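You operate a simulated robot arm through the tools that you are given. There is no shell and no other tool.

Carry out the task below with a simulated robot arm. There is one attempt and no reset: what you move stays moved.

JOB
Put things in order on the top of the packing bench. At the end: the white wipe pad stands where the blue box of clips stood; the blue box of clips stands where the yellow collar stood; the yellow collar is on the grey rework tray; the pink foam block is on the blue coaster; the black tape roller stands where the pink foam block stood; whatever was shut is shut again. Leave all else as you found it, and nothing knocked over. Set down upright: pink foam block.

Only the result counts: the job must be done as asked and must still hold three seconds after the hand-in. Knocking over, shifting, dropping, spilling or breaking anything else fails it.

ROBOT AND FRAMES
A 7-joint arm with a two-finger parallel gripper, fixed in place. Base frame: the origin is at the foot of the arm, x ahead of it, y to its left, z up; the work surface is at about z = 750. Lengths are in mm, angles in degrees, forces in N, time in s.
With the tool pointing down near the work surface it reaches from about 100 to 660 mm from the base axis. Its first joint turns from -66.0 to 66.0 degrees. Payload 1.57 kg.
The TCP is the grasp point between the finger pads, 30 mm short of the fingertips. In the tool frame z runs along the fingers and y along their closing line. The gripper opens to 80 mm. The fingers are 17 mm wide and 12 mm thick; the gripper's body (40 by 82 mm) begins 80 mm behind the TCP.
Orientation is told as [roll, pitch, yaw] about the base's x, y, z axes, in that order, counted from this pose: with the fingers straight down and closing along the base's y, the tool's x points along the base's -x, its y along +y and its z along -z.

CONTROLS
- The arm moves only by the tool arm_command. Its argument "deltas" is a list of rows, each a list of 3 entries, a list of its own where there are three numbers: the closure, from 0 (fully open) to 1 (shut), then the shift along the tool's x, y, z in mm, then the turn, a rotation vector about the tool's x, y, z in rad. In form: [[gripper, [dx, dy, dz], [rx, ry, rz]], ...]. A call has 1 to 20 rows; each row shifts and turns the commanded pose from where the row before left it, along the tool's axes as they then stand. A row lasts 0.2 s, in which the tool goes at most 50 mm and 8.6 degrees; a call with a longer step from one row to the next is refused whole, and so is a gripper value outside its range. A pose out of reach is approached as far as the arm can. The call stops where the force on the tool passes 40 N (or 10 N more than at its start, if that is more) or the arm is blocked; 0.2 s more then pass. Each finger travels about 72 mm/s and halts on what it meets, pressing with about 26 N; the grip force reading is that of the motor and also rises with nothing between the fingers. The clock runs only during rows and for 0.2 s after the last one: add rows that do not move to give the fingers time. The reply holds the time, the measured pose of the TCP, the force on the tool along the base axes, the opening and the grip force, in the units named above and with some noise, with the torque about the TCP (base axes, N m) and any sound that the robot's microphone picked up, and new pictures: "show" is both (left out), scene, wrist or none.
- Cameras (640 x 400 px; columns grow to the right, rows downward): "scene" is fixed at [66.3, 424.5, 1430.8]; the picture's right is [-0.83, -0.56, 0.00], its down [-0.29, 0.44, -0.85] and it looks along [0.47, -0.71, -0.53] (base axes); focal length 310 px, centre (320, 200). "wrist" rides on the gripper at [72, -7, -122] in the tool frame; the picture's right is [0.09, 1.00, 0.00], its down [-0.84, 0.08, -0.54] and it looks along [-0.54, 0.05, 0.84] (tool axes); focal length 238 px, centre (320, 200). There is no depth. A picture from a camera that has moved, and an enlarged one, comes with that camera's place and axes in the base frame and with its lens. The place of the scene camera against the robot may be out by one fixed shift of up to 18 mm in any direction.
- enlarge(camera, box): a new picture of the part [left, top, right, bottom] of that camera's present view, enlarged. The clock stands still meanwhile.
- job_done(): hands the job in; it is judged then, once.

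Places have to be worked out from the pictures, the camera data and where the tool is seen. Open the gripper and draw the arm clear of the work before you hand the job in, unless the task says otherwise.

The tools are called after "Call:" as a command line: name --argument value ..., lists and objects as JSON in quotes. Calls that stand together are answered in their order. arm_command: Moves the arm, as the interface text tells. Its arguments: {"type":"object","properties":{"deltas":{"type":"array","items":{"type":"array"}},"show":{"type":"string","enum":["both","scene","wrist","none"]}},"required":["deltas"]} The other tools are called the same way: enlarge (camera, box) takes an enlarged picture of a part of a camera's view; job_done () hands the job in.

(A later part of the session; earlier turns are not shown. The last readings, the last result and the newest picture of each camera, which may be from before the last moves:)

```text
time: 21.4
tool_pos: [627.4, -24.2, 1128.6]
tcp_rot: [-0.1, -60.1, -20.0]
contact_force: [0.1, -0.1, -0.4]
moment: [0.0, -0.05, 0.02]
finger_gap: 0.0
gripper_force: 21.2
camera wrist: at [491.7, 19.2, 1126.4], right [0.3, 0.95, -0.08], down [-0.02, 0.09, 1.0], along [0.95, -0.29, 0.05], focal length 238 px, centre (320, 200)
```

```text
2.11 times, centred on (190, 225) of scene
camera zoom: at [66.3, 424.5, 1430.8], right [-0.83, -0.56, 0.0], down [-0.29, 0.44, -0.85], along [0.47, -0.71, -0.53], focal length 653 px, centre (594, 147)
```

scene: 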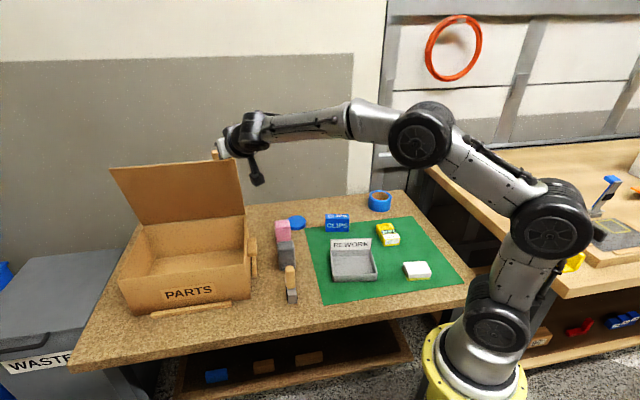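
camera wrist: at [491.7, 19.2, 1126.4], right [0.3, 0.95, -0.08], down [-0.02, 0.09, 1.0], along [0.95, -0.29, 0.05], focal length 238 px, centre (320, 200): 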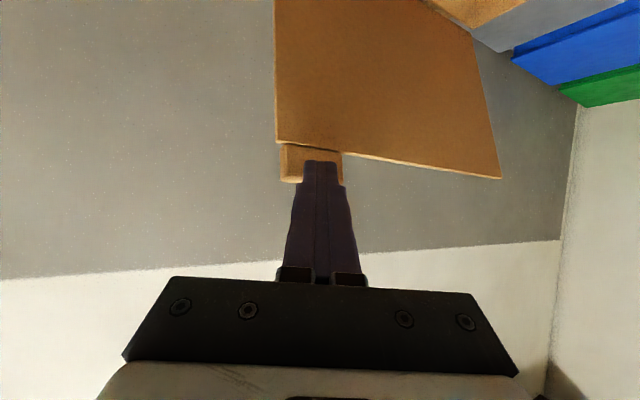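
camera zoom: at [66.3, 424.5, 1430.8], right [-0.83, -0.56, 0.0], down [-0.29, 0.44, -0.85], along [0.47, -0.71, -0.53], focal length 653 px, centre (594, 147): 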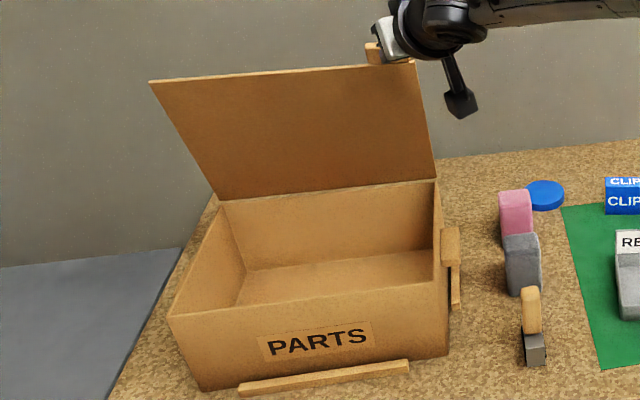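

The lid now stands open at about 60°. I'll back off, bring the tool vertical and look down into the box with the wrist camera.

Call:
arm_command --deltas '[[0.8, [0, 0, -40], [0, 0, 0]], [0.5, [0, 0, -40], [0, 0, 0]], [0, [0, 0, 0], [0, 0.131, 0]], [0, [0, 0, 0], [0, 0.131, 0]], [0, [0, 0, 0], [0, 0.131, 0]], [0, [0, 0, 0], [0, 0.131, 0]], [0, [0, 0, 0], [0, 0.131, 0]], [0, [0, 0, 0], [0, 0.131, 0]], [0, [0, 0, 0], [0, 0.131, 0]], [0, [0, 0, 0], [0, 0.131, 0]], [0, [0, 0, 0], [0, 0, -0.1164]], [0, [0, 0, 0], [0, 0, -0.1164]], [0, [0, 0, 0], [0, 0, -0.1164]], [0, [-2, 9.5, 42], [0, 0, 0]], [0, [-2, 9.5, 42], [0, 0, 0]], [0, [-2, 9.5, 42], [0, 0, 0]], [0, [-2, 9.5, 42], [0, 0, 0]], [0, [-2, 9.5, 42], [0, 0, 0]], [0, [0, 0, 0], [0, 0, 0]]]' --show "both"

Call:
enlarge --camera "wrist" --box '[160, 0, 480, 200]'

```text
time: 25.4
tool_pos: [554.2, 47.0, 949.5]
tcp_rot: [0.0, 0.1, 0.0]
contact_force: [0.1, 0.0, 0.1]
moment: [0.01, -0.01, 0.03]
finger_gap: 80.0
gripper_force: 0.1
out of reach, approached as far as the arm can: row 10
camera wrist: at [482.5, 41.6, 1069.4], right [-0.09, 1.0, 0.0], down [0.84, 0.08, 0.54], along [0.54, 0.05, -0.84], focal length 238 px, centre (320, 200)
```

scene: 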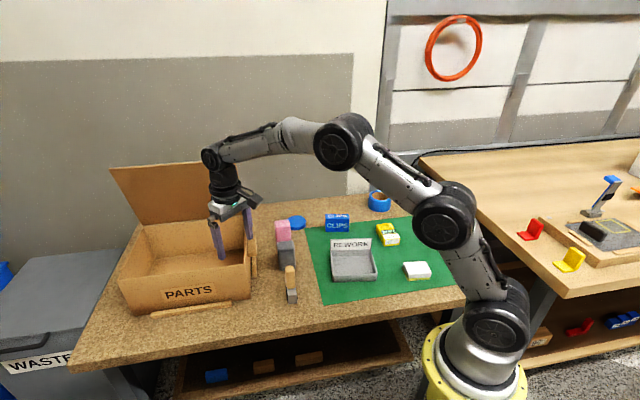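
wrist: 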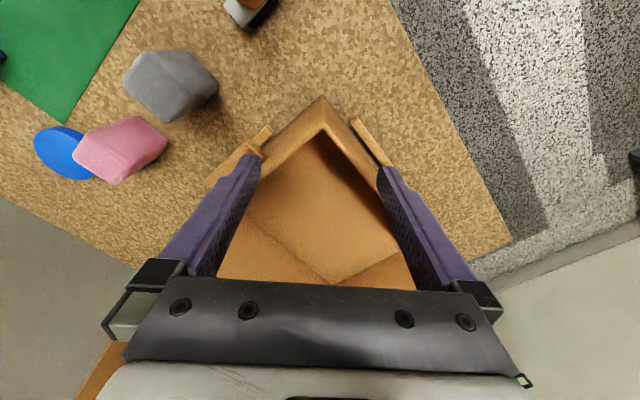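

```text
2.00 times, centred on (320, 100) of wrist
camera zoom: at [482.5, 41.6, 1069.4], right [-0.09, 1.0, 0.0], down [0.84, 0.08, 0.54], along [0.54, 0.05, -0.84], focal length 477 px, centre (320, 400)
```

zoom: 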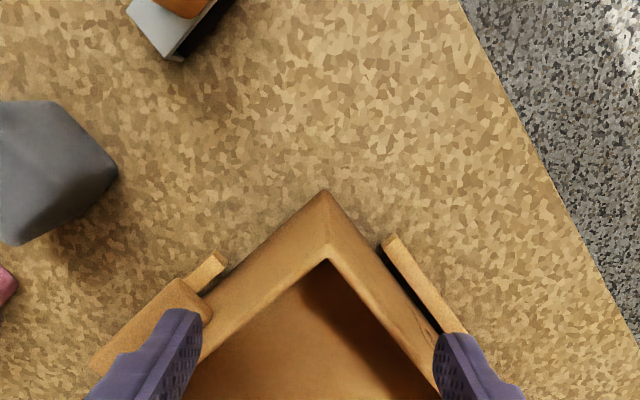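

The near corner of the box is empty; I'll enlarge the rest of the interior.

Call:
enlarge --camera "wrist" --box '[200, 90, 440, 300]'

Call:
enlarge --camera "scene" --box '[110, 160, 270, 320]'

```text
1.90 times, centred on (320, 195) of wrist
camera zoom: at [482.5, 41.6, 1069.4], right [-0.09, 1.0, 0.0], down [0.84, 0.08, 0.54], along [0.54, 0.05, -0.84], focal length 454 px, centre (320, 210)
```

zoom: 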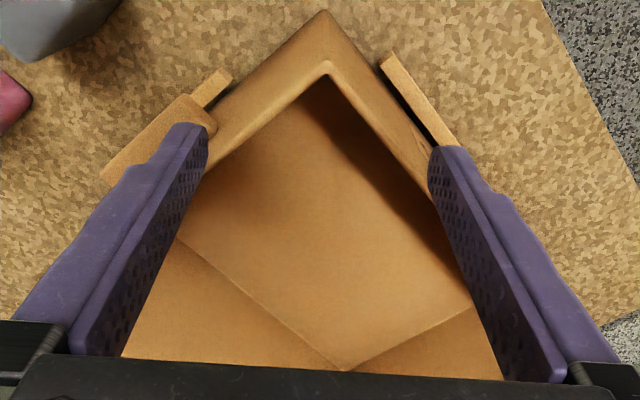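

```text
2.50 times, centred on (190, 240) of scene
camera zoom: at [66.3, 424.5, 1430.8], right [-0.83, -0.56, 0.0], down [-0.29, 0.44, -0.85], along [0.47, -0.71, -0.53], focal length 775 px, centre (645, 100)
```

zoom: 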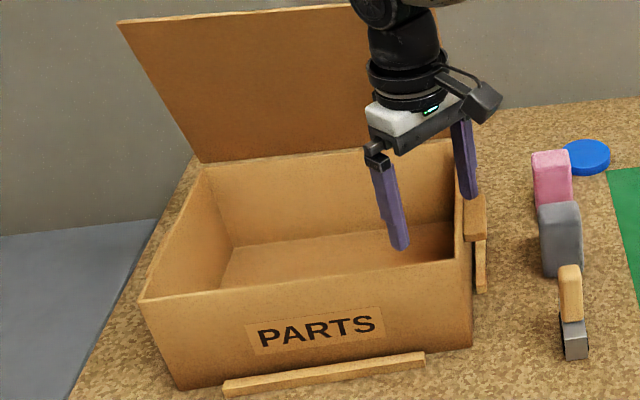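

The visible part of the box floor is empty too. Before drawing conclusions I'll check the parts hidden by the fingers, looking along the front wall toward the far-left corner.

Call:
arm_command --deltas '[[0, [30, 0, -30], [0, 0, 0]], [0, [30, 0, -30], [0, 0, 0]], [0, [0, 20, 0], [0, 0, -0.145]], [0, [0, 20, 0], [0, 0, -0.145]], [0, [0, 0, 0], [0, 0, -0.145]], [0, [0, 0, 0], [0, -0.12, 0]], [0, [0, 0, 0], [0, -0.12, 0]], [0, [0, 0, 0], [0, 0, 0]]]' --show "wrist"

Call:
enlarge --camera "wrist" --box '[200, 60, 440, 290]'

```text
time: 27.2
tool_pos: [494.6, 87.4, 1007.9]
tcp_rot: [0.0, -13.8, 25.0]
contact_force: [0.3, 0.3, 0.4]
moment: [-0.01, 0.02, 0.01]
finger_gap: 79.9
gripper_force: 0.1
camera wrist: at [407.4, 39.5, 1108.0], right [-0.5, 0.87, -0.02], down [0.59, 0.36, 0.73], along [0.64, 0.35, -0.69], focal length 238 px, centre (320, 200)
```

wrist: 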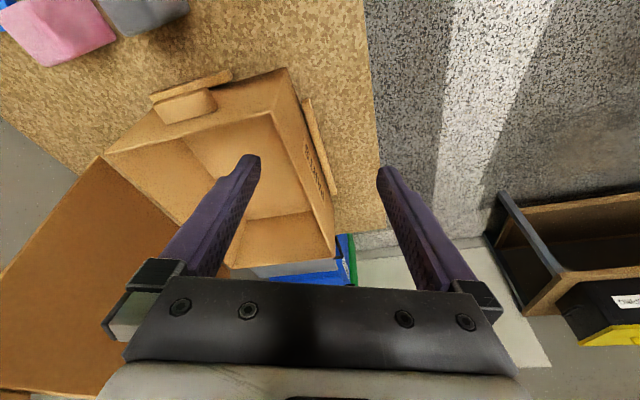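

```text
1.74 times, centred on (320, 175) of wrist
camera zoom: at [407.4, 39.5, 1108.0], right [-0.5, 0.87, -0.02], down [0.59, 0.36, 0.73], along [0.64, 0.35, -0.69], focal length 414 px, centre (320, 244)
```

zoom: 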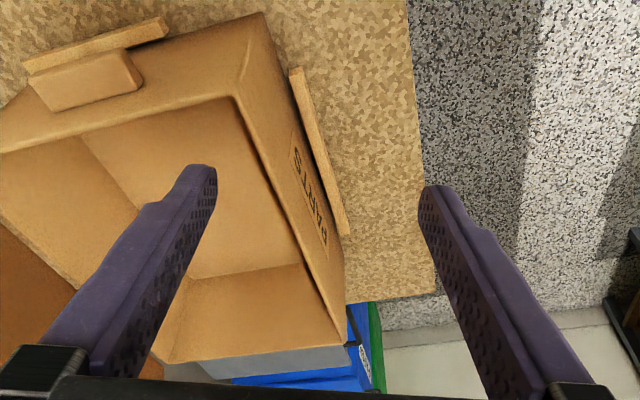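

The box is empty, so the collar isn't there; I will shut it again. I'll now survey the rest of the bench nearer the base, including spots hidden behind objects.

Call:
arm_command --deltas '[[0, [40, 0, -5], [0, 0.12, 0]], [0, [40, 0, -5], [0, 0.12, 0]], [0, [0, 0, 0], [0, 0, 0.145]], [0, [0, 0, 0], [0, 0, 0.145]], [0, [0, 0, 0], [0, 0, 0.145]], [0, [15, -40, 0], [0, 0, 0.1]], [0, [15, -40, 0], [0, 0, 0.1]], [0, [15, -40, 0], [0, 0, 0.1]], [0, [15, -40, 0], [0, 0, 0.1]], [0, [15, -40, 0], [0, 0, 0]], [0, [0, -20, 0], [0, 0, 0]], [0, [0, 0, 0], [0, 0, 0]]]' --show "both"

```text
time: 29.8
tool_pos: [300.9, -141.9, 1003.8]
tcp_rot: [0.1, 0.0, -22.9]
contact_force: [-0.1, 0.1, -0.2]
moment: [-0.02, -0.01, -0.01]
finger_gap: 79.9
gripper_force: 0.1
camera wrist: at [231.8, -120.2, 1124.6], right [0.3, 0.95, 0.0], down [0.8, -0.25, 0.54], along [0.52, -0.16, -0.84], focal length 238 px, centre (320, 200)
```

scene: 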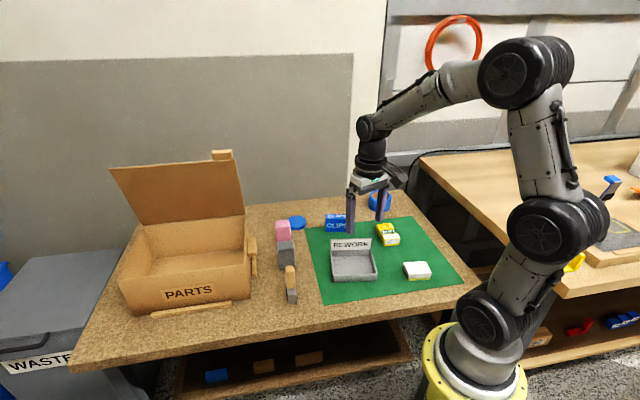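
wrist: 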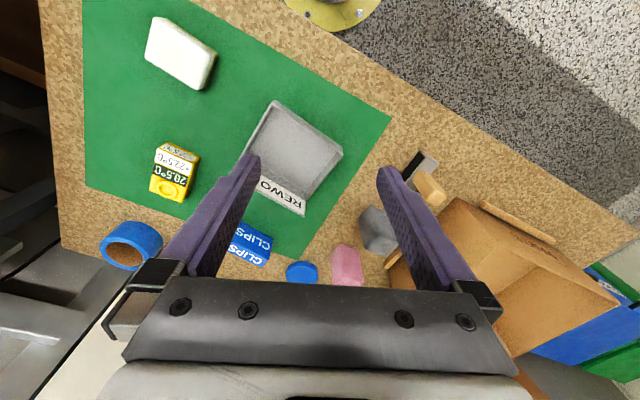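

The whole bench top is in view now and there's only one yellow object. I'll enlarge it and its surroundings.

Call:
enlarge --camera "wrist" --box '[130, 130, 230, 210]'

Call:
enlarge --camera "wrist" --box '[90, 210, 190, 280]'

Call:
enlarge --camera "wrist" --box '[220, 180, 440, 300]'

Call:
enlarge --camera "scene" --box '[320, 180, 480, 300]'

```text
5.00 times, centred on (180, 170) of wrist
camera zoom: at [231.8, -120.2, 1124.6], right [0.3, 0.95, 0.0], down [0.8, -0.25, 0.54], along [0.52, -0.16, -0.84], focal length 1192 px, centre (1020, 350)
```

zoom: 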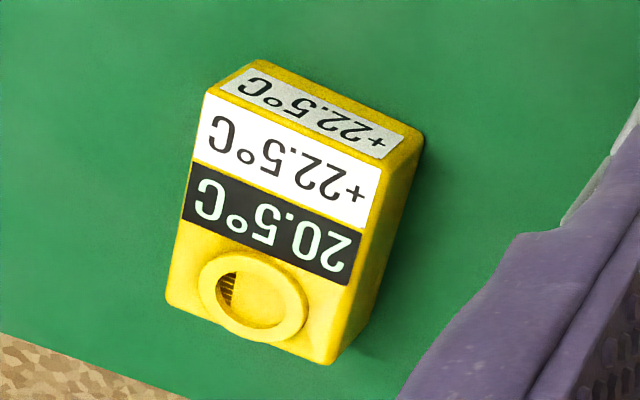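

```text
5.71 times, centred on (140, 245) of wrist
camera zoom: at [231.8, -120.2, 1124.6], right [0.3, 0.95, 0.0], down [0.8, -0.25, 0.54], along [0.52, -0.16, -0.84], focal length 1362 px, centre (1349, -57)
```

zoom: 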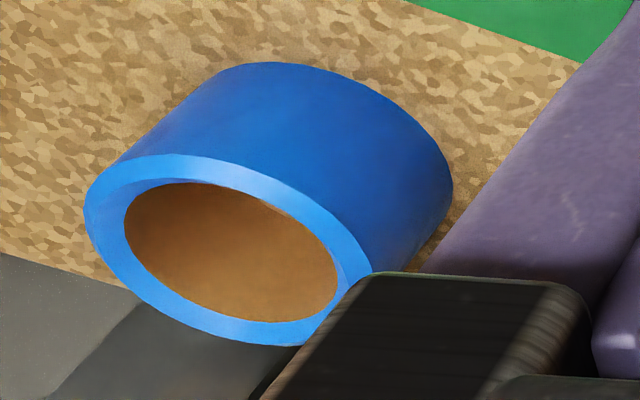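

```text
2.91 times, centred on (330, 240) of wrist
camera zoom: at [231.8, -120.2, 1124.6], right [0.3, 0.95, 0.0], down [0.8, -0.25, 0.54], along [0.52, -0.16, -0.84], focal length 693 px, centre (291, 84)
```

zoom: 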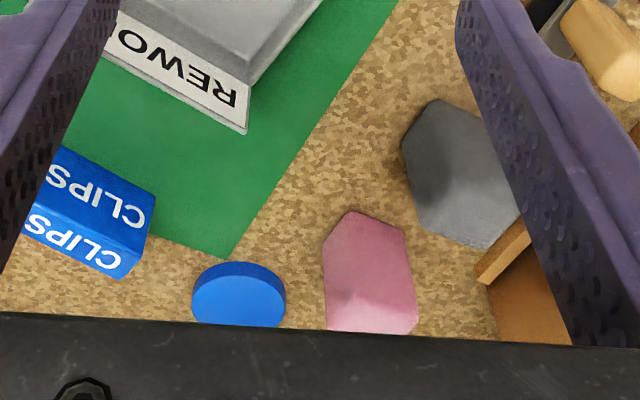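

```text
3.33 times, centred on (400, 240) of scene
camera zoom: at [66.3, 424.5, 1430.8], right [-0.83, -0.56, 0.0], down [-0.29, 0.44, -0.85], along [0.47, -0.71, -0.53], focal length 1033 px, centre (53, 67)
```

zoom: 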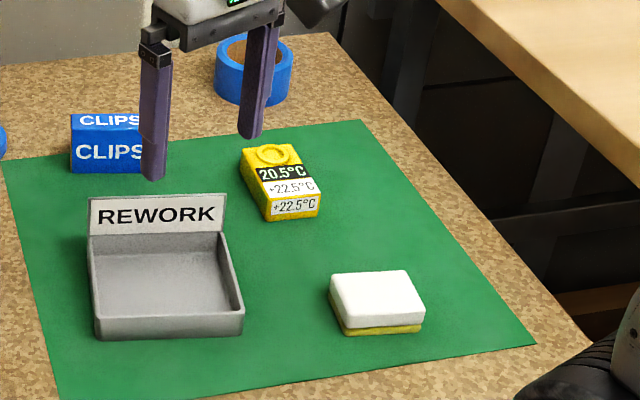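

The only yellow item on the bench is this small device. To be sure the collar isn't tucked right behind the box's front wall, I'll take one look straight down along that wall while the box is open.

Call:
arm_command --deltas '[[0, [0, 0, 0], [0, 0, -0.148]], [0, [0, 0, 0], [0, 0, -0.148]], [0, [0, 0, 0], [0, 0, -0.148]], [0, [0, 0, 0], [0, 0, -0.148]], [0, [0, 0, 0], [0, 0, -0.148]], [0, [0, 0, 0], [0, 0, -0.148]], [0, [0, 0, 0], [0, 0, -0.148]], [0, [0, 0, 0], [0, 0, -0.148]], [0, [-45.6, -4.5, 6], [0, 0, 0]], [0, [-45.6, -4.5, 6], [0, 0, 0]], [0, [-45.6, -4.5, 6], [0, 0, 0]], [0, [-45.6, -4.5, 6], [0, 0, 0]], [0, [-45.6, -4.5, 6], [0, 0, 0]], [0, [-45.6, -4.5, 6], [0, 0, 0]], [0, [-45.6, -4.5, 6], [0, 0, 0]], [0, [-45.6, -4.5, 6], [0, 0, 0]], [0, [-45.6, -4.5, 6], [0, 0, 0]], [0, [0, 0, 0], [0, 0, 0]]]' --show "wrist"

Call:
enlarge --camera "wrist" --box '[180, 0, 460, 280]'

```text
time: 33.6
tool_pos: [622.4, 114.3, 949.5]
tcp_rot: [0.0, 0.0, 44.9]
contact_force: [0.0, -0.6, -0.1]
moment: [-0.03, 0.01, 0.01]
finger_gap: 79.8
gripper_force: 0.0
camera wrist: at [576.2, 58.6, 1069.8], right [-0.77, 0.64, 0.0], down [0.54, 0.65, 0.54], along [0.35, 0.42, -0.84], focal length 238 px, centre (320, 200)
```

wrist: 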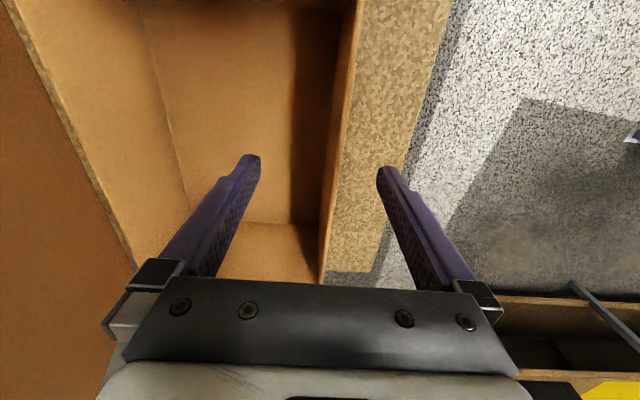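

```text
1.43 times, centred on (320, 140) of wrist
camera zoom: at [576.2, 58.6, 1069.8], right [-0.77, 0.64, 0.0], down [0.54, 0.65, 0.54], along [0.35, 0.42, -0.84], focal length 340 px, centre (320, 286)
```

zoom: 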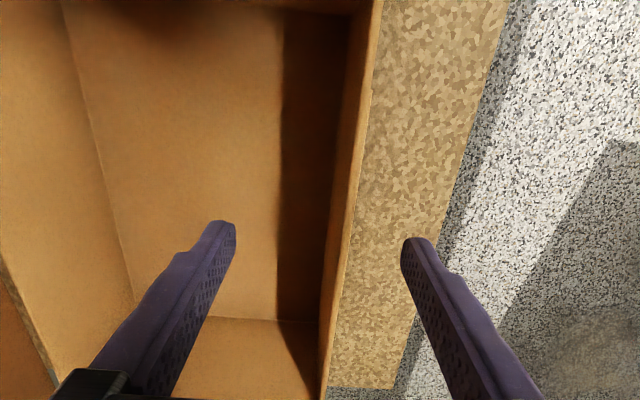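

The box is definitely empty, so the single yellow object on the bench must be what the list calls the yellow collar. First I'll shut the box: I retreat, close the fingers and re-tilt the tool.

Call:
arm_command --deltas '[[0.5, [35.4, 14.1, -12.5], [0, 0, 0]], [1, [35.4, 14.1, -12.5], [0, 0, 0]], [1, [35.4, 14.1, -12.5], [0, 0, 0]], [1, [35.4, 14.1, -12.5], [0, 0, 0]], [1, [0, 0, 0], [0, 0, 0.142]], [1, [0, 0, 0], [0, 0, 0.142]], [1, [0, 0, 0], [0, 0, 0.142]], [1, [0, 0, 0], [0, 0, 0.142]], [1, [0, 0, 0], [0, 0, 0.142]], [1, [0, 0, 0], [0, 0, 0.142]], [1, [0, 0, 0], [0, 0, 0.142]], [1, [0, 0, 0], [0, 0, 0.142]], [1, [0, 0, 0], [0, -0.149, 0]], [1, [0, 0, 0], [0, -0.149, 0]], [1, [0, 0, 0], [0, -0.149, 0]], [1, [0, 0, 0], [0, -0.149, 0]], [1, [0, 0, 0], [0, -0.149, 0]], [1, [0, 0, 0], [0, -0.149, 0]], [1, [0, 0, 0], [0, -0.149, 0]], [1, [0, 0, 0], [0, 0, 0]]]' --show "both"

```text
time: 37.8
tool_pos: [481.4, 59.1, 999.1]
tcp_rot: [0.1, -59.8, -20.2]
contact_force: [0.6, -0.6, 0.2]
moment: [0.0, 0.01, 0.0]
finger_gap: 0.0
gripper_force: 21.5
camera wrist: at [345.8, 100.8, 997.7], right [0.3, 0.95, -0.08], down [-0.02, 0.09, 1.0], along [0.95, -0.3, 0.04], focal length 238 px, centre (320, 200)
```

scene: 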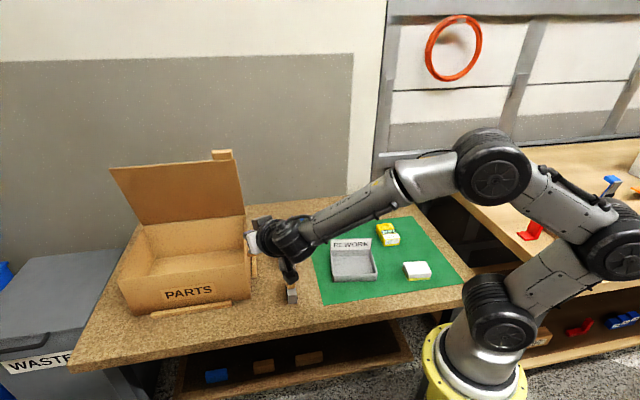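
wrist: 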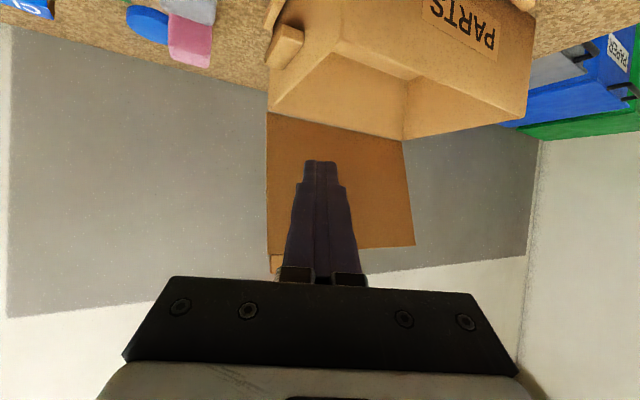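

From this view the hinge line is at about 200 mm depth, so the lid stands nearer 72° with the tab's tip around (642, -20, 1105). I'll move the closed fingers up and over the tab before pressing it down.

Call:
arm_command --deltas '[[1, [-32.5, 0, -18.75], [0, 0, 0]], [1, [-32.5, 0, -18.75], [0, 0, 0]], [1, [-32.5, 0, -18.75], [0, 0, 0]], [1, [-32.5, 0, -18.75], [0, 0, 0]], [1, [-18.7, -4.7, 32.4], [0, 0, 0]], [1, [-18.7, -4.7, 32.4], [0, 0, 0]], [1, [-18.7, -4.7, 32.4], [0, 0, 0]], [1, [-18.7, -4.7, 32.4], [0, 0, 0]], [1, [-18.7, -4.7, 32.4], [0, 0, 0]], [1, [0, 0, 0], [0, 0, 0]]]' --show "both"

Call:
enlarge --camera "scene" --box '[150, 100, 310, 220]'

Call:
enlarge --camera "wrist" --box '[220, 80, 420, 240]'

```text
time: 40.0
tool_pos: [648.6, -30.0, 1149.1]
tcp_rot: [0.0, -59.8, -20.2]
contact_force: [-0.9, 0.3, 0.8]
moment: [0.0, -0.02, 0.01]
finger_gap: 0.0
gripper_force: 21.1
camera wrist: at [514.0, 11.9, 1146.9], right [0.3, 0.95, -0.08], down [-0.02, 0.09, 1.0], along [0.95, -0.3, 0.04], focal length 238 px, centre (320, 200)
```

scene: 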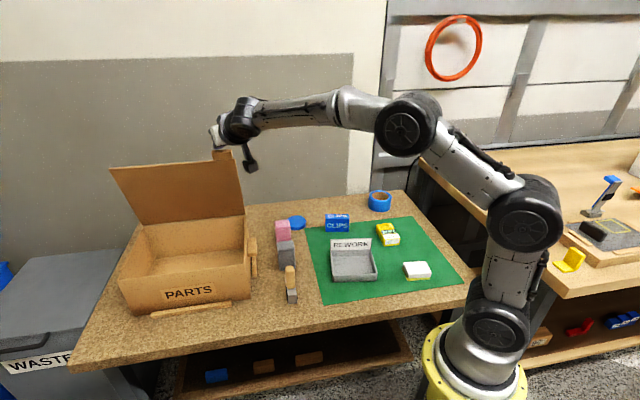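
wrist: 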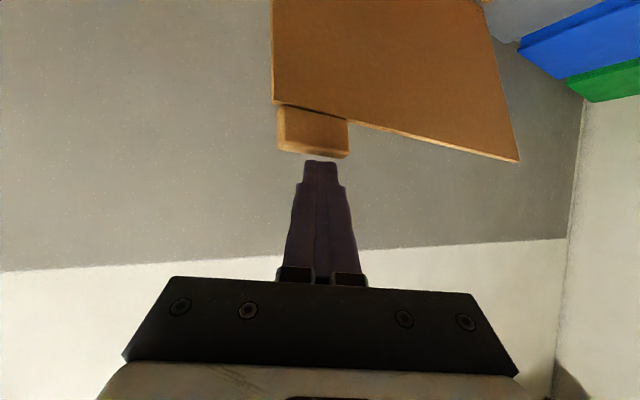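

```text
3.33 times, centred on (230, 160) of scene
camera zoom: at [66.3, 424.5, 1430.8], right [-0.83, -0.56, 0.0], down [-0.29, 0.44, -0.85], along [0.47, -0.71, -0.53], focal length 1033 px, centre (620, 333)
```

zoom: 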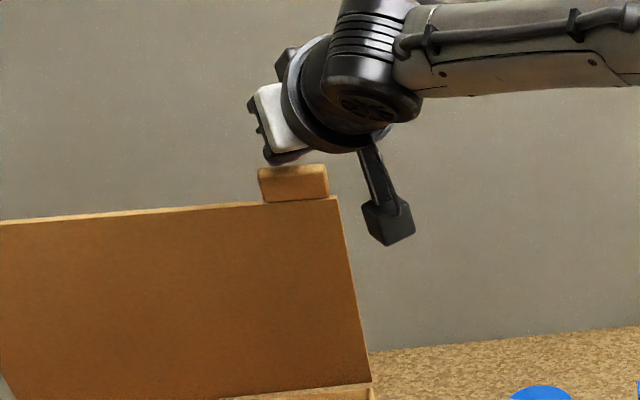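

```text
2.50 times, centred on (320, 160) of wrist
camera zoom: at [514.0, 11.9, 1146.9], right [0.3, 0.95, -0.08], down [-0.02, 0.09, 1.0], along [0.95, -0.3, 0.04], focal length 596 px, centre (320, 300)
```

zoom: 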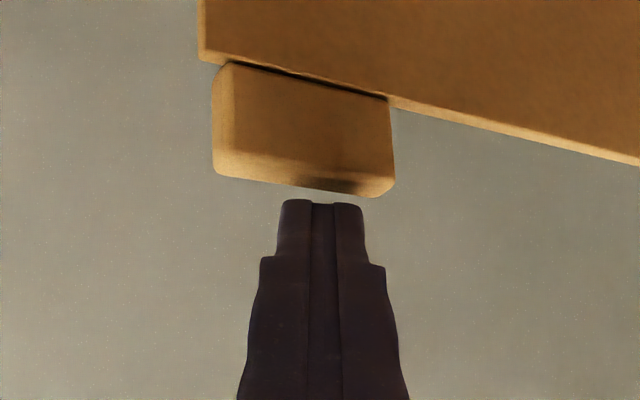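

The tab tip is nearer (667, -45, 1126), lid about 82°. I'll go over the top, drop behind the tab, and draw it toward me and down along the hinge arc.

Call:
arm_command --deltas '[[1, [-13, 0, -7.5], [0, 0, 0]], [1, [-8.4, -7.8, 14.5], [0, 0, 0]], [1, [-8.4, -7.8, 14.5], [0, 0, 0]], [1, [8.4, 0, 4.8], [0, 0, 0]], [1, [8.4, 0, 4.8], [0, 0, 0]], [1, [8.4, 0, 4.8], [0, 0, 0]], [1, [12.25, 9.17, -15.63], [0, 0, 0]], [1, [13.85, 9.04, -14.39], [0, 0, 0]], [1, [15.05, 8.79, -13.07], [0, 0, 0]], [1, [16.47, 8.58, -11.73], [0, 0, 0]], [1, [17.54, 8.2, -10.18], [0, 0, 0]], [1, [0, 0, 0], [0, 0, 0]]]' --show "both"

```text
time: 42.6
tool_pos: [600.0, 17.1, 1102.0]
tcp_rot: [-0.1, -59.7, -20.2]
contact_force: [0.1, 0.0, 0.6]
moment: [-0.02, 0.0, -0.01]
finger_gap: 0.0
gripper_force: 21.3
camera wrist: at [464.5, 61.2, 1100.6], right [0.3, 0.95, -0.08], down [-0.02, 0.09, 1.0], along [0.95, -0.3, 0.04], focal length 238 px, centre (320, 200)
```

scene: 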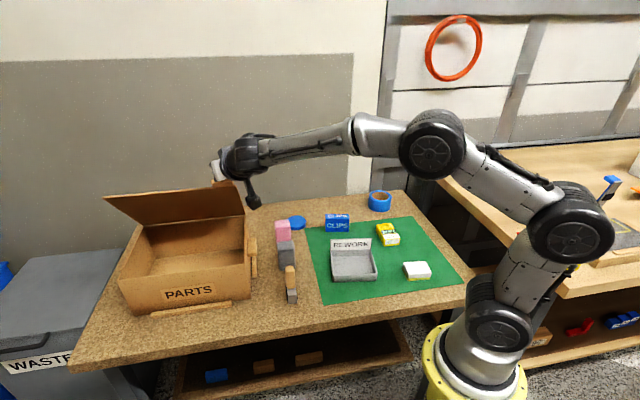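
wrist: 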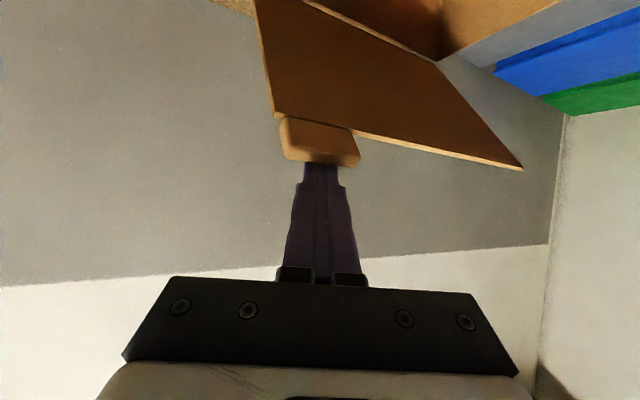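

The lid follows the prong. I'll continue the arc down to about 20°.

Call:
arm_command --deltas '[[1, [18.6, 7.82, -8.62], [0, 0, 0]], [1, [19.36, 7.31, -6.93], [0, 0, 0]], [1, [20.16, 6.85, -5.31], [0, 0, 0]], [1, [20.73, 6.25, -3.52], [0, 0, 0]], [1, [21.0, 5.62, -1.79], [0, 0, 0]], [1, [21.37, 4.99, 0], [0, 0, 0]], [1, [21.38, 4.27, 1.77], [0, 0, 0]], [1, [0, 0, 0], [0, 0, 0]]]' --show "both"

Call:
enlarge --camera "wrist" --box '[220, 60, 460, 240]'

```text
time: 44.4
tool_pos: [526.5, 93.1, 988.5]
tcp_rot: [-0.1, -59.8, -20.2]
contact_force: [0.8, 0.2, 1.0]
moment: [0.07, 0.03, 0.0]
finger_gap: 0.1
gripper_force: 21.1
camera wrist: at [391.7, 135.0, 986.7], right [0.3, 0.95, -0.08], down [-0.02, 0.09, 1.0], along [0.95, -0.3, 0.04], focal length 238 px, centre (320, 200)
```

scene: 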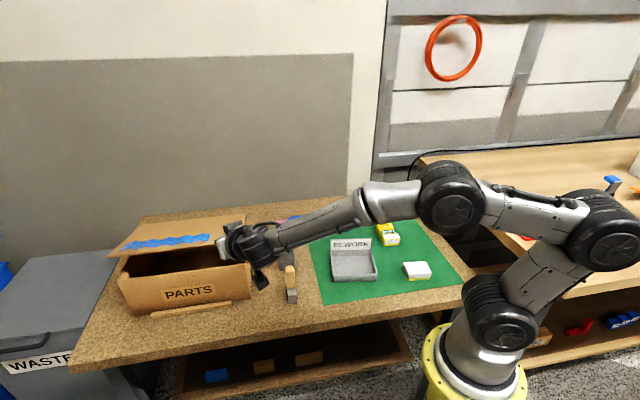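
wrist: 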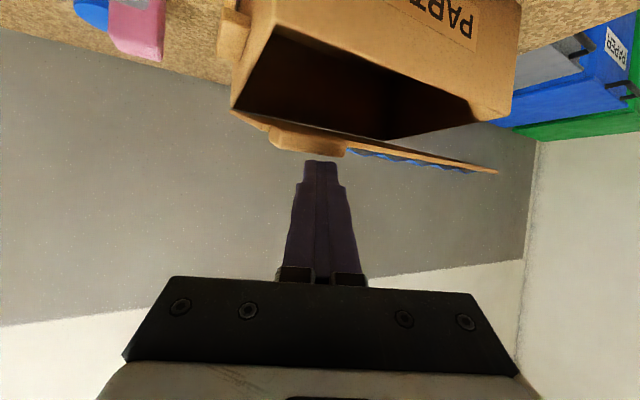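

```text
2.22 times, centred on (340, 150) of wrist
camera zoom: at [391.7, 135.0, 986.7], right [0.3, 0.95, -0.08], down [-0.02, 0.09, 1.0], along [0.95, -0.3, 0.04], focal length 530 px, centre (276, 311)
```

zoom: 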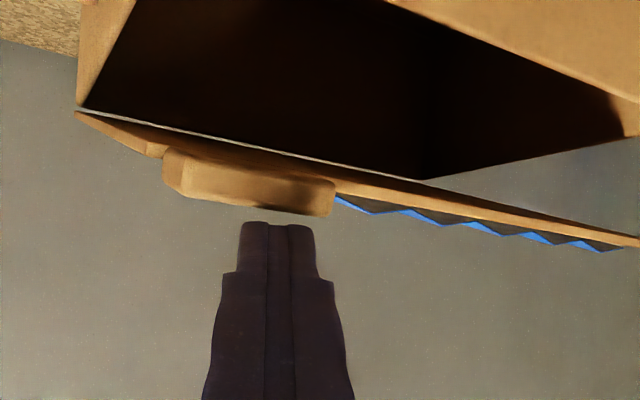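

The lid is down to roughly 20°. I'll press straight down on the tab until it meets the box rim.

Call:
arm_command --deltas '[[1, [8.66, 0, 5], [0, 0, 0]], [1, [8.66, 0, 5], [0, 0, 0]], [1, [8.66, 0, 5], [0, 0, 0]], [1, [8.66, 0, 5], [0, 0, 0]], [1, [8.66, 0, 5], [0, 0, 0]], [1, [6.93, 0, 4], [0, 0, 0]], [1, [5.2, 0, 3], [0, 0, 0]], [1, [2.6, 0, 1.5], [0, 0, 0]], [1, [0, 0, 0], [0, 0, 0]]]' --show "both"

Call:
enlarge --camera "wrist" --box '[220, 60, 460, 240]'

```text
time: 46.4
tool_pos: [527.5, 90.9, 924.0]
tcp_rot: [0.0, -59.7, -20.2]
contact_force: [0.3, 0.1, 0.3]
moment: [0.01, 0.02, 0.01]
finger_gap: 0.0
gripper_force: 21.2
camera wrist: at [393.1, 133.3, 922.2], right [0.3, 0.95, -0.08], down [-0.02, 0.09, 1.0], along [0.95, -0.3, 0.04], focal length 238 px, centre (320, 200)
```

scene: 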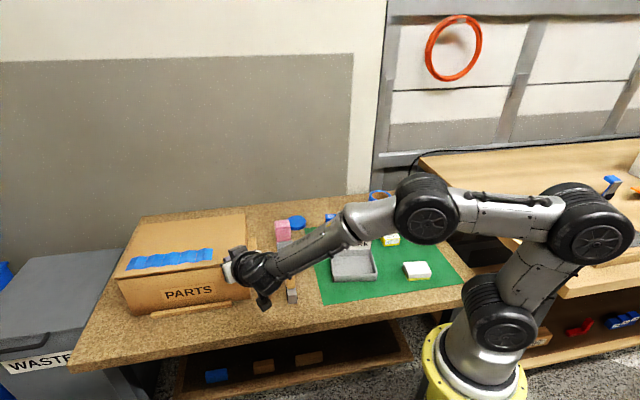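
wrist: 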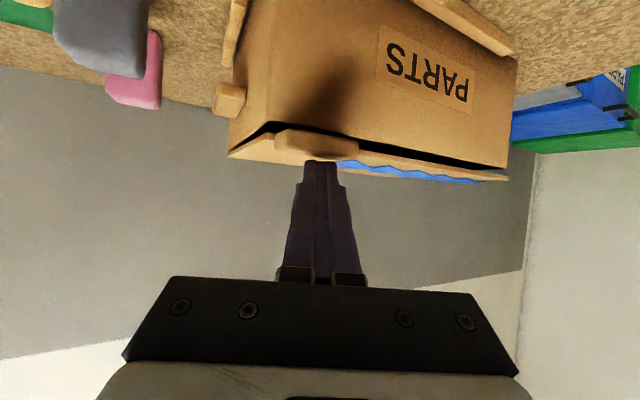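

```text
2.22 times, centred on (340, 150) of wrist
camera zoom: at [393.1, 133.3, 922.2], right [0.3, 0.95, -0.08], down [-0.02, 0.09, 1.0], along [0.95, -0.3, 0.04], focal length 530 px, centre (276, 311)
```

zoom: 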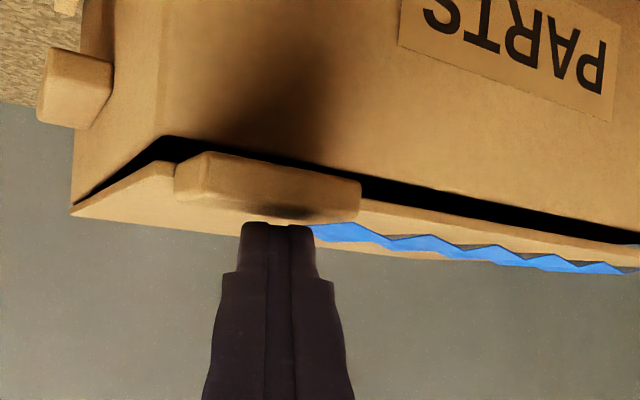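

There's still a gap of about 10 mm at the front. I'll press in small steps and watch for contact force.

Call:
arm_command --deltas '[[1, [2.6, 0, 1.5], [0, 0, 0]], [1, [2.6, 0, 1.5], [0, 0, 0]], [1, [2.6, 0, 1.5], [0, 0, 0]], [1, [1.73, 0, 1], [0, 0, 0]], [1, [0, 0, 0], [0, 0, 0]]]' --show "wrist"

Call:
enlarge --camera "wrist" --box '[220, 60, 460, 240]'

```text
time: 47.6
tool_pos: [529.8, 89.8, 915.1]
tcp_rot: [0.1, -59.8, -20.3]
contact_force: [-1.0, -0.2, 6.1]
moment: [-0.06, -0.11, -0.02]
finger_gap: 0.1
gripper_force: 21.3
camera wrist: at [394.0, 132.9, 912.6], right [0.3, 0.95, -0.08], down [-0.02, 0.09, 1.0], along [0.95, -0.3, 0.05], focal length 238 px, centre (320, 200)
```

wrist: 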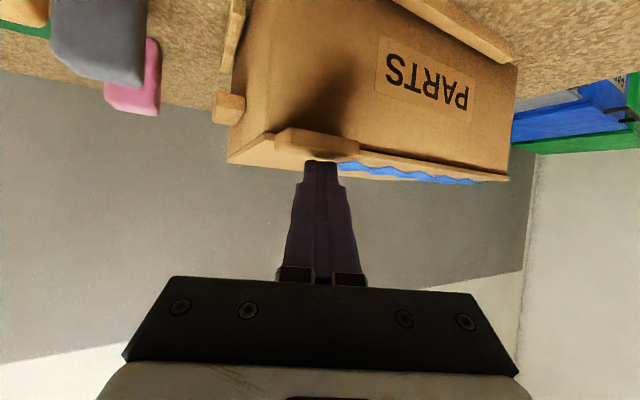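

```text
2.22 times, centred on (340, 150) of wrist
camera zoom: at [394.0, 132.9, 912.6], right [0.3, 0.95, -0.08], down [-0.02, 0.09, 1.0], along [0.95, -0.3, 0.05], focal length 530 px, centre (276, 311)
```

zoom: 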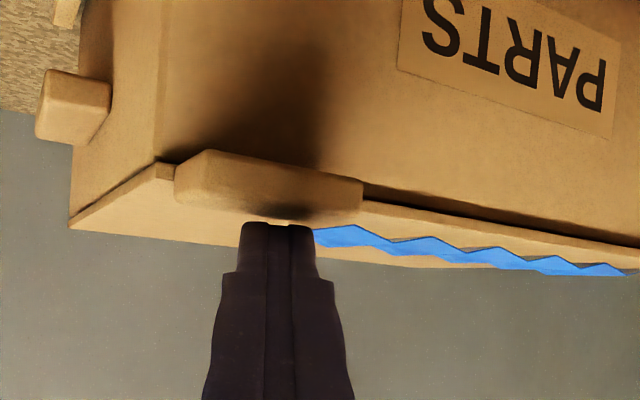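

The lid is seated (6 N reaction, gap closed as at the start). I'll press 1 mm more, then lift away, bring the tool vertical and head to the mat with the gripper opening.

Call:
arm_command --deltas '[[1, [0.87, 0, 0.5], [0, 0, 0]], [1, [0, 0, 0], [0, 0, 0]], [1, [-26, 0, -15], [0, 0, 0]], [1, [-26, 0, -15], [0, 0, 0]], [0.7, [-26, 0, -15], [0, 0, 0]], [0.3, [0, 0, -40], [0, 0.149, 0]], [0, [0, 0, -20], [0, 0.149, 0]], [0, [0, 0, 0], [0, 0.149, 0]], [0, [0, 0, 0], [0, 0.149, 0]], [0, [0, 0, 0], [0, 0.149, 0]], [0, [0, 0, 0], [0, 0.149, 0]], [0, [0, 0, 0], [0, 0.149, 0]], [0, [0, 0, 0], [0, 0, 0]]]' --show "both"

Call:
enlarge --camera "scene" --box '[80, 190, 320, 330]'

```text
time: 50.4
tool_pos: [481.1, 107.7, 1034.6]
tcp_rot: [-0.1, 0.1, -20.2]
contact_force: [0.3, 0.1, -0.7]
moment: [0.02, 0.02, 0.0]
finger_gap: 80.0
gripper_force: 0.1
camera wrist: at [411.9, 126.4, 1155.4], right [0.26, 0.97, 0.0], down [0.81, -0.22, 0.54], along [0.52, -0.14, -0.84], focal length 238 px, centre (320, 200)
```

scene: 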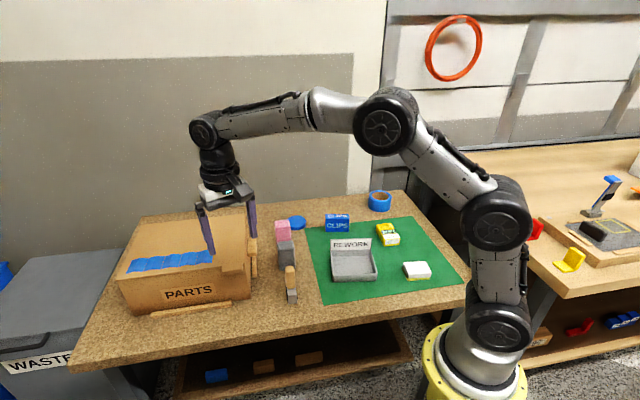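
wrist: 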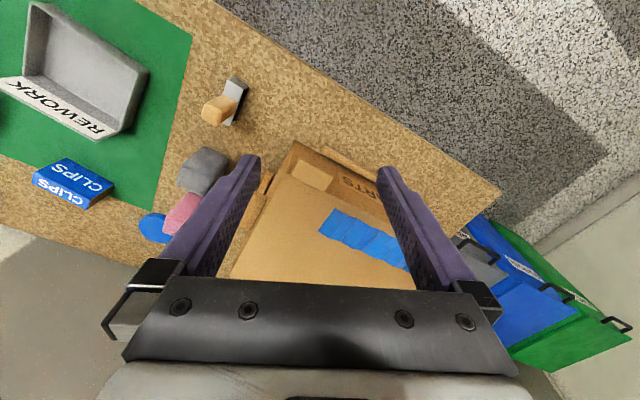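

```text
2.67 times, centred on (200, 260) of scene
camera zoom: at [66.3, 424.5, 1430.8], right [-0.83, -0.56, 0.0], down [-0.29, 0.44, -0.85], along [0.47, -0.71, -0.53], focal length 827 px, centre (640, 40)
```

zoom: 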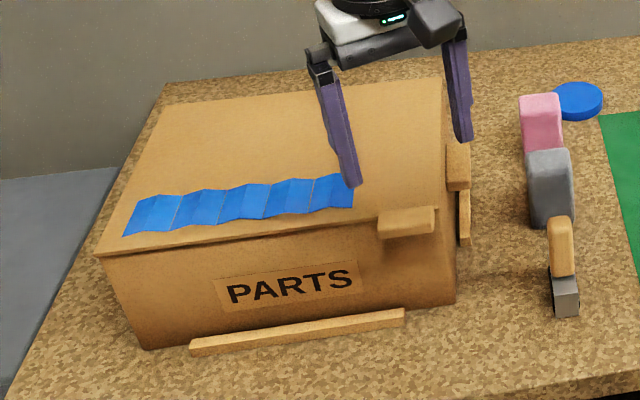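

The box looks exactly as at the start. Before deciding on the yellow item, I'll inspect the wipe pad's yellow underside, the device and the inside of the tape roll from close up.

Call:
arm_command --deltas '[[0, [40, -25, 0], [0, 0, 0]], [0, [40, -25, 0], [0, 0, 0]], [0, [40, -25, 0], [0, 0, 0]], [0, [40, -25, 0], [0, 0, 0]], [0, [30, -40, 10], [0, 0, 0]], [0, [10, -45, 10], [0, 0, 0]], [0, [0, -45, 10], [0, 0, 0]], [0, [0, -45, 10], [0, 0, 0]], [0, [0, -20, 10], [0, 0, 0]], [0, [0, 0, 0], [0, 0, 0]]]' --show "both"

```text
refused: row 5 steps farther than a row can; nothing moved
```

Call:
arm_command --deltas '[[0, [40, -25, 0], [0, 0, 0]], [0, [40, -25, 0], [0, 0, 0]], [0, [40, -25, 0], [0, 0, 0]], [0, [40, -25, 0], [0, 0, 0]], [0, [30, -38, 8], [0, 0, 0]], [0, [10, -45, 10], [0, 0, 0]], [0, [0, -45, 10], [0, 0, 0]], [0, [0, -45, 10], [0, 0, 0]], [0, [0, -20, 10], [0, 0, 0]], [0, [0, 0, 0], [0, 0, 0]]]' --show "both"

```text
time: 52.6
tool_pos: [192.8, -97.4, 987.3]
tcp_rot: [0.0, 0.0, -20.2]
contact_force: [-0.3, 0.6, 0.3]
moment: [0.03, -0.01, 0.0]
finger_gap: 80.1
gripper_force: 0.0
camera wrist: at [122.5, -79.0, 1106.9], right [0.26, 0.97, 0.0], down [0.81, -0.22, 0.54], along [0.52, -0.14, -0.84], focal length 238 px, centre (320, 200)
```

scene: 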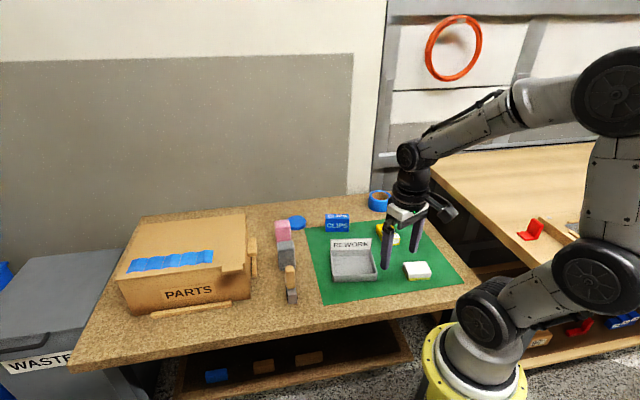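
wrist: 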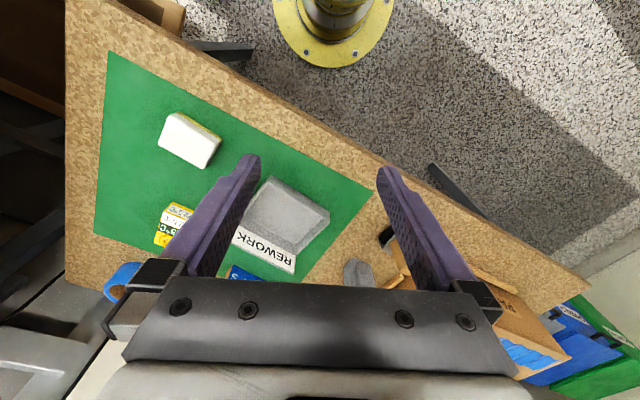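

Call:
enlarge --camera "wrist" --box '[140, 90, 240, 180]'

Call:
enlarge --camera "scene" --box '[390, 250, 450, 290]'

```text
4.44 times, centred on (190, 135) of wrist
camera zoom: at [122.5, -79.0, 1106.9], right [0.26, 0.97, 0.0], down [0.81, -0.22, 0.54], along [0.52, -0.14, -0.84], focal length 1059 px, centre (898, 489)
```

zoom: 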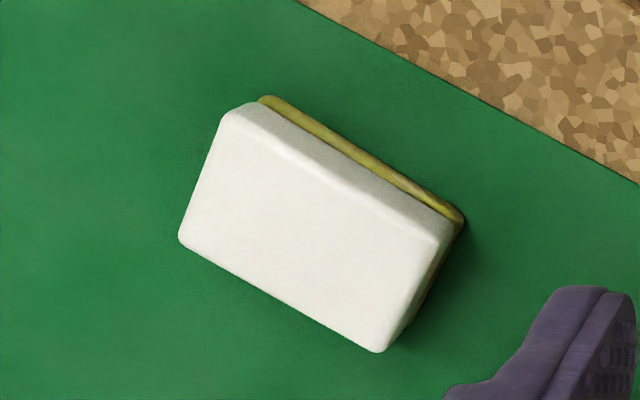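

```text
10.00 times, centred on (420, 270) of scene
camera zoom: at [66.3, 424.5, 1430.8], right [-0.83, -0.56, 0.0], down [-0.29, 0.44, -0.85], along [0.47, -0.71, -0.53], focal length 3100 px, centre (-680, -500)
```

zoom: 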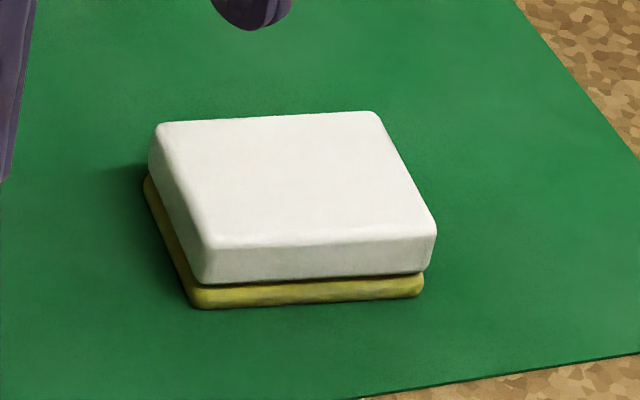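

The pad shows a white upper layer on a thin yellow base. I'll look at the device and tape roll from close range to rule out anything else being the collar.

Call:
arm_command --deltas '[[0, [0, 0, 0], [0, 0, 0.131]], [0, [0, 0, 0], [0, 0, 0.131]], [0, [0, 0, 0], [0, 0, 0.131]], [0, [0, 0, 0], [0, 0, 0.131]], [0, [-44.9, -9.5, -2.6], [0, 0, 0]], [0, [-44.9, -9.5, -2.6], [0, 0, 0]], [0, [-44.9, -9.5, -2.6], [0, 0, 0]], [0, [-44.9, -9.5, -2.6], [0, 0, 0]], [0, [-44.9, -9.5, -2.6], [0, 0, 0]], [0, [0, 0, 0], [0, 0, 0]]]' --show "both"

Call:
enlarge --camera "wrist" --box '[240, 40, 400, 280]'

```text
time: 54.8
tool_pos: [303.0, -303.2, 998.8]
tcp_rot: [0.0, 0.0, -50.2]
contact_force: [0.2, 0.8, -0.4]
moment: [0.0, -0.01, -0.05]
finger_gap: 80.1
gripper_force: 0.0
camera wrist: at [252.4, -251.8, 1118.8], right [0.71, 0.71, 0.0], down [0.59, -0.59, 0.54], along [0.38, -0.38, -0.84], focal length 238 px, centre (320, 200)
```

scene: 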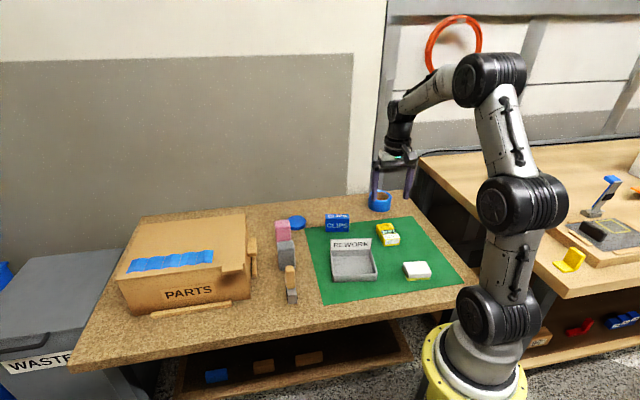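
wrist: 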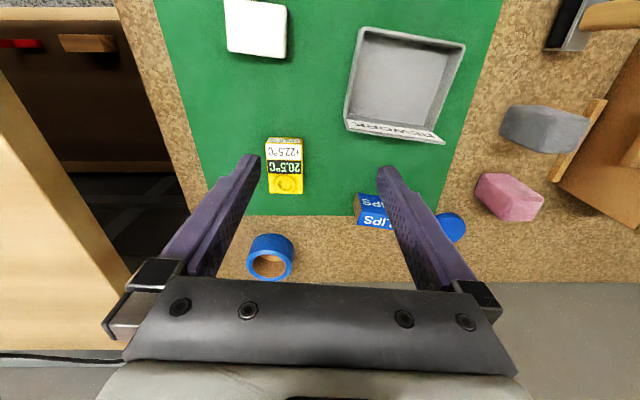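

```text
1.67 times, centred on (320, 160) of wrist
camera zoom: at [252.4, -251.8, 1118.8], right [0.71, 0.71, 0.0], down [0.59, -0.59, 0.54], along [0.38, -0.38, -0.84], focal length 397 px, centre (320, 267)
```

zoom: 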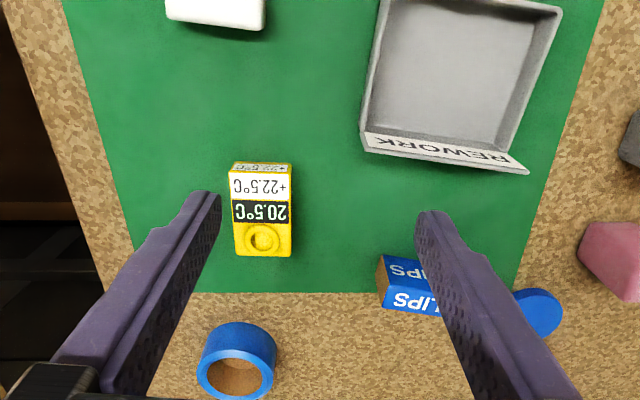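

The device, the tray and the tape roll are clear here, and nothing else yellow is on the bench. One open question is whether the pad's yellow base is a separate piece beneath it; I'll zoom in on the pad, then test it with a small lift.

Call:
enlarge --camera "wrist" --box '[200, 0, 320, 75]'

Call:
enlarge --camera "wrist" --box '[240, 120, 340, 210]'

Call:
enlarge --camera "wrist" --box '[330, 10, 490, 150]'

```text
5.33 times, centred on (260, 38) of wrist
camera zoom: at [252.4, -251.8, 1118.8], right [0.71, 0.71, 0.0], down [0.59, -0.59, 0.54], along [0.38, -0.38, -0.84], focal length 1271 px, centre (640, 1067)
```

zoom: 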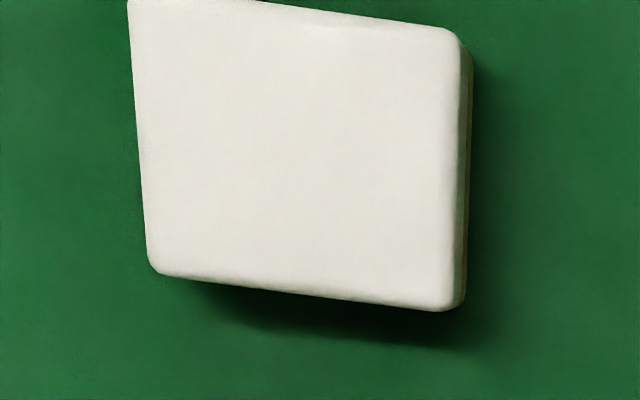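

```text
4.44 times, centred on (290, 165) of wrist
camera zoom: at [252.4, -251.8, 1118.8], right [0.71, 0.71, 0.0], down [0.59, -0.59, 0.54], along [0.38, -0.38, -0.84], focal length 1059 px, centre (453, 356)
```

zoom: 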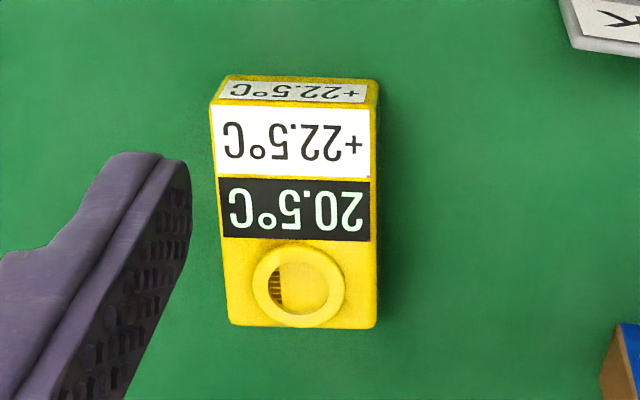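

```text
2.86 times, centred on (410, 80) of wrist
camera zoom: at [252.4, -251.8, 1118.8], right [0.71, 0.71, 0.0], down [0.59, -0.59, 0.54], along [0.38, -0.38, -0.84], focal length 681 px, centre (63, 543)
```

zoom: 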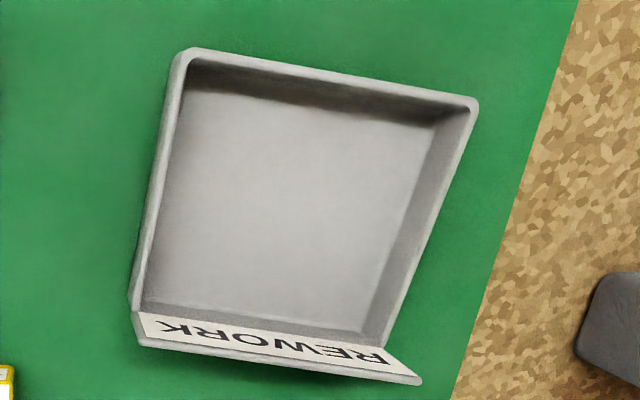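

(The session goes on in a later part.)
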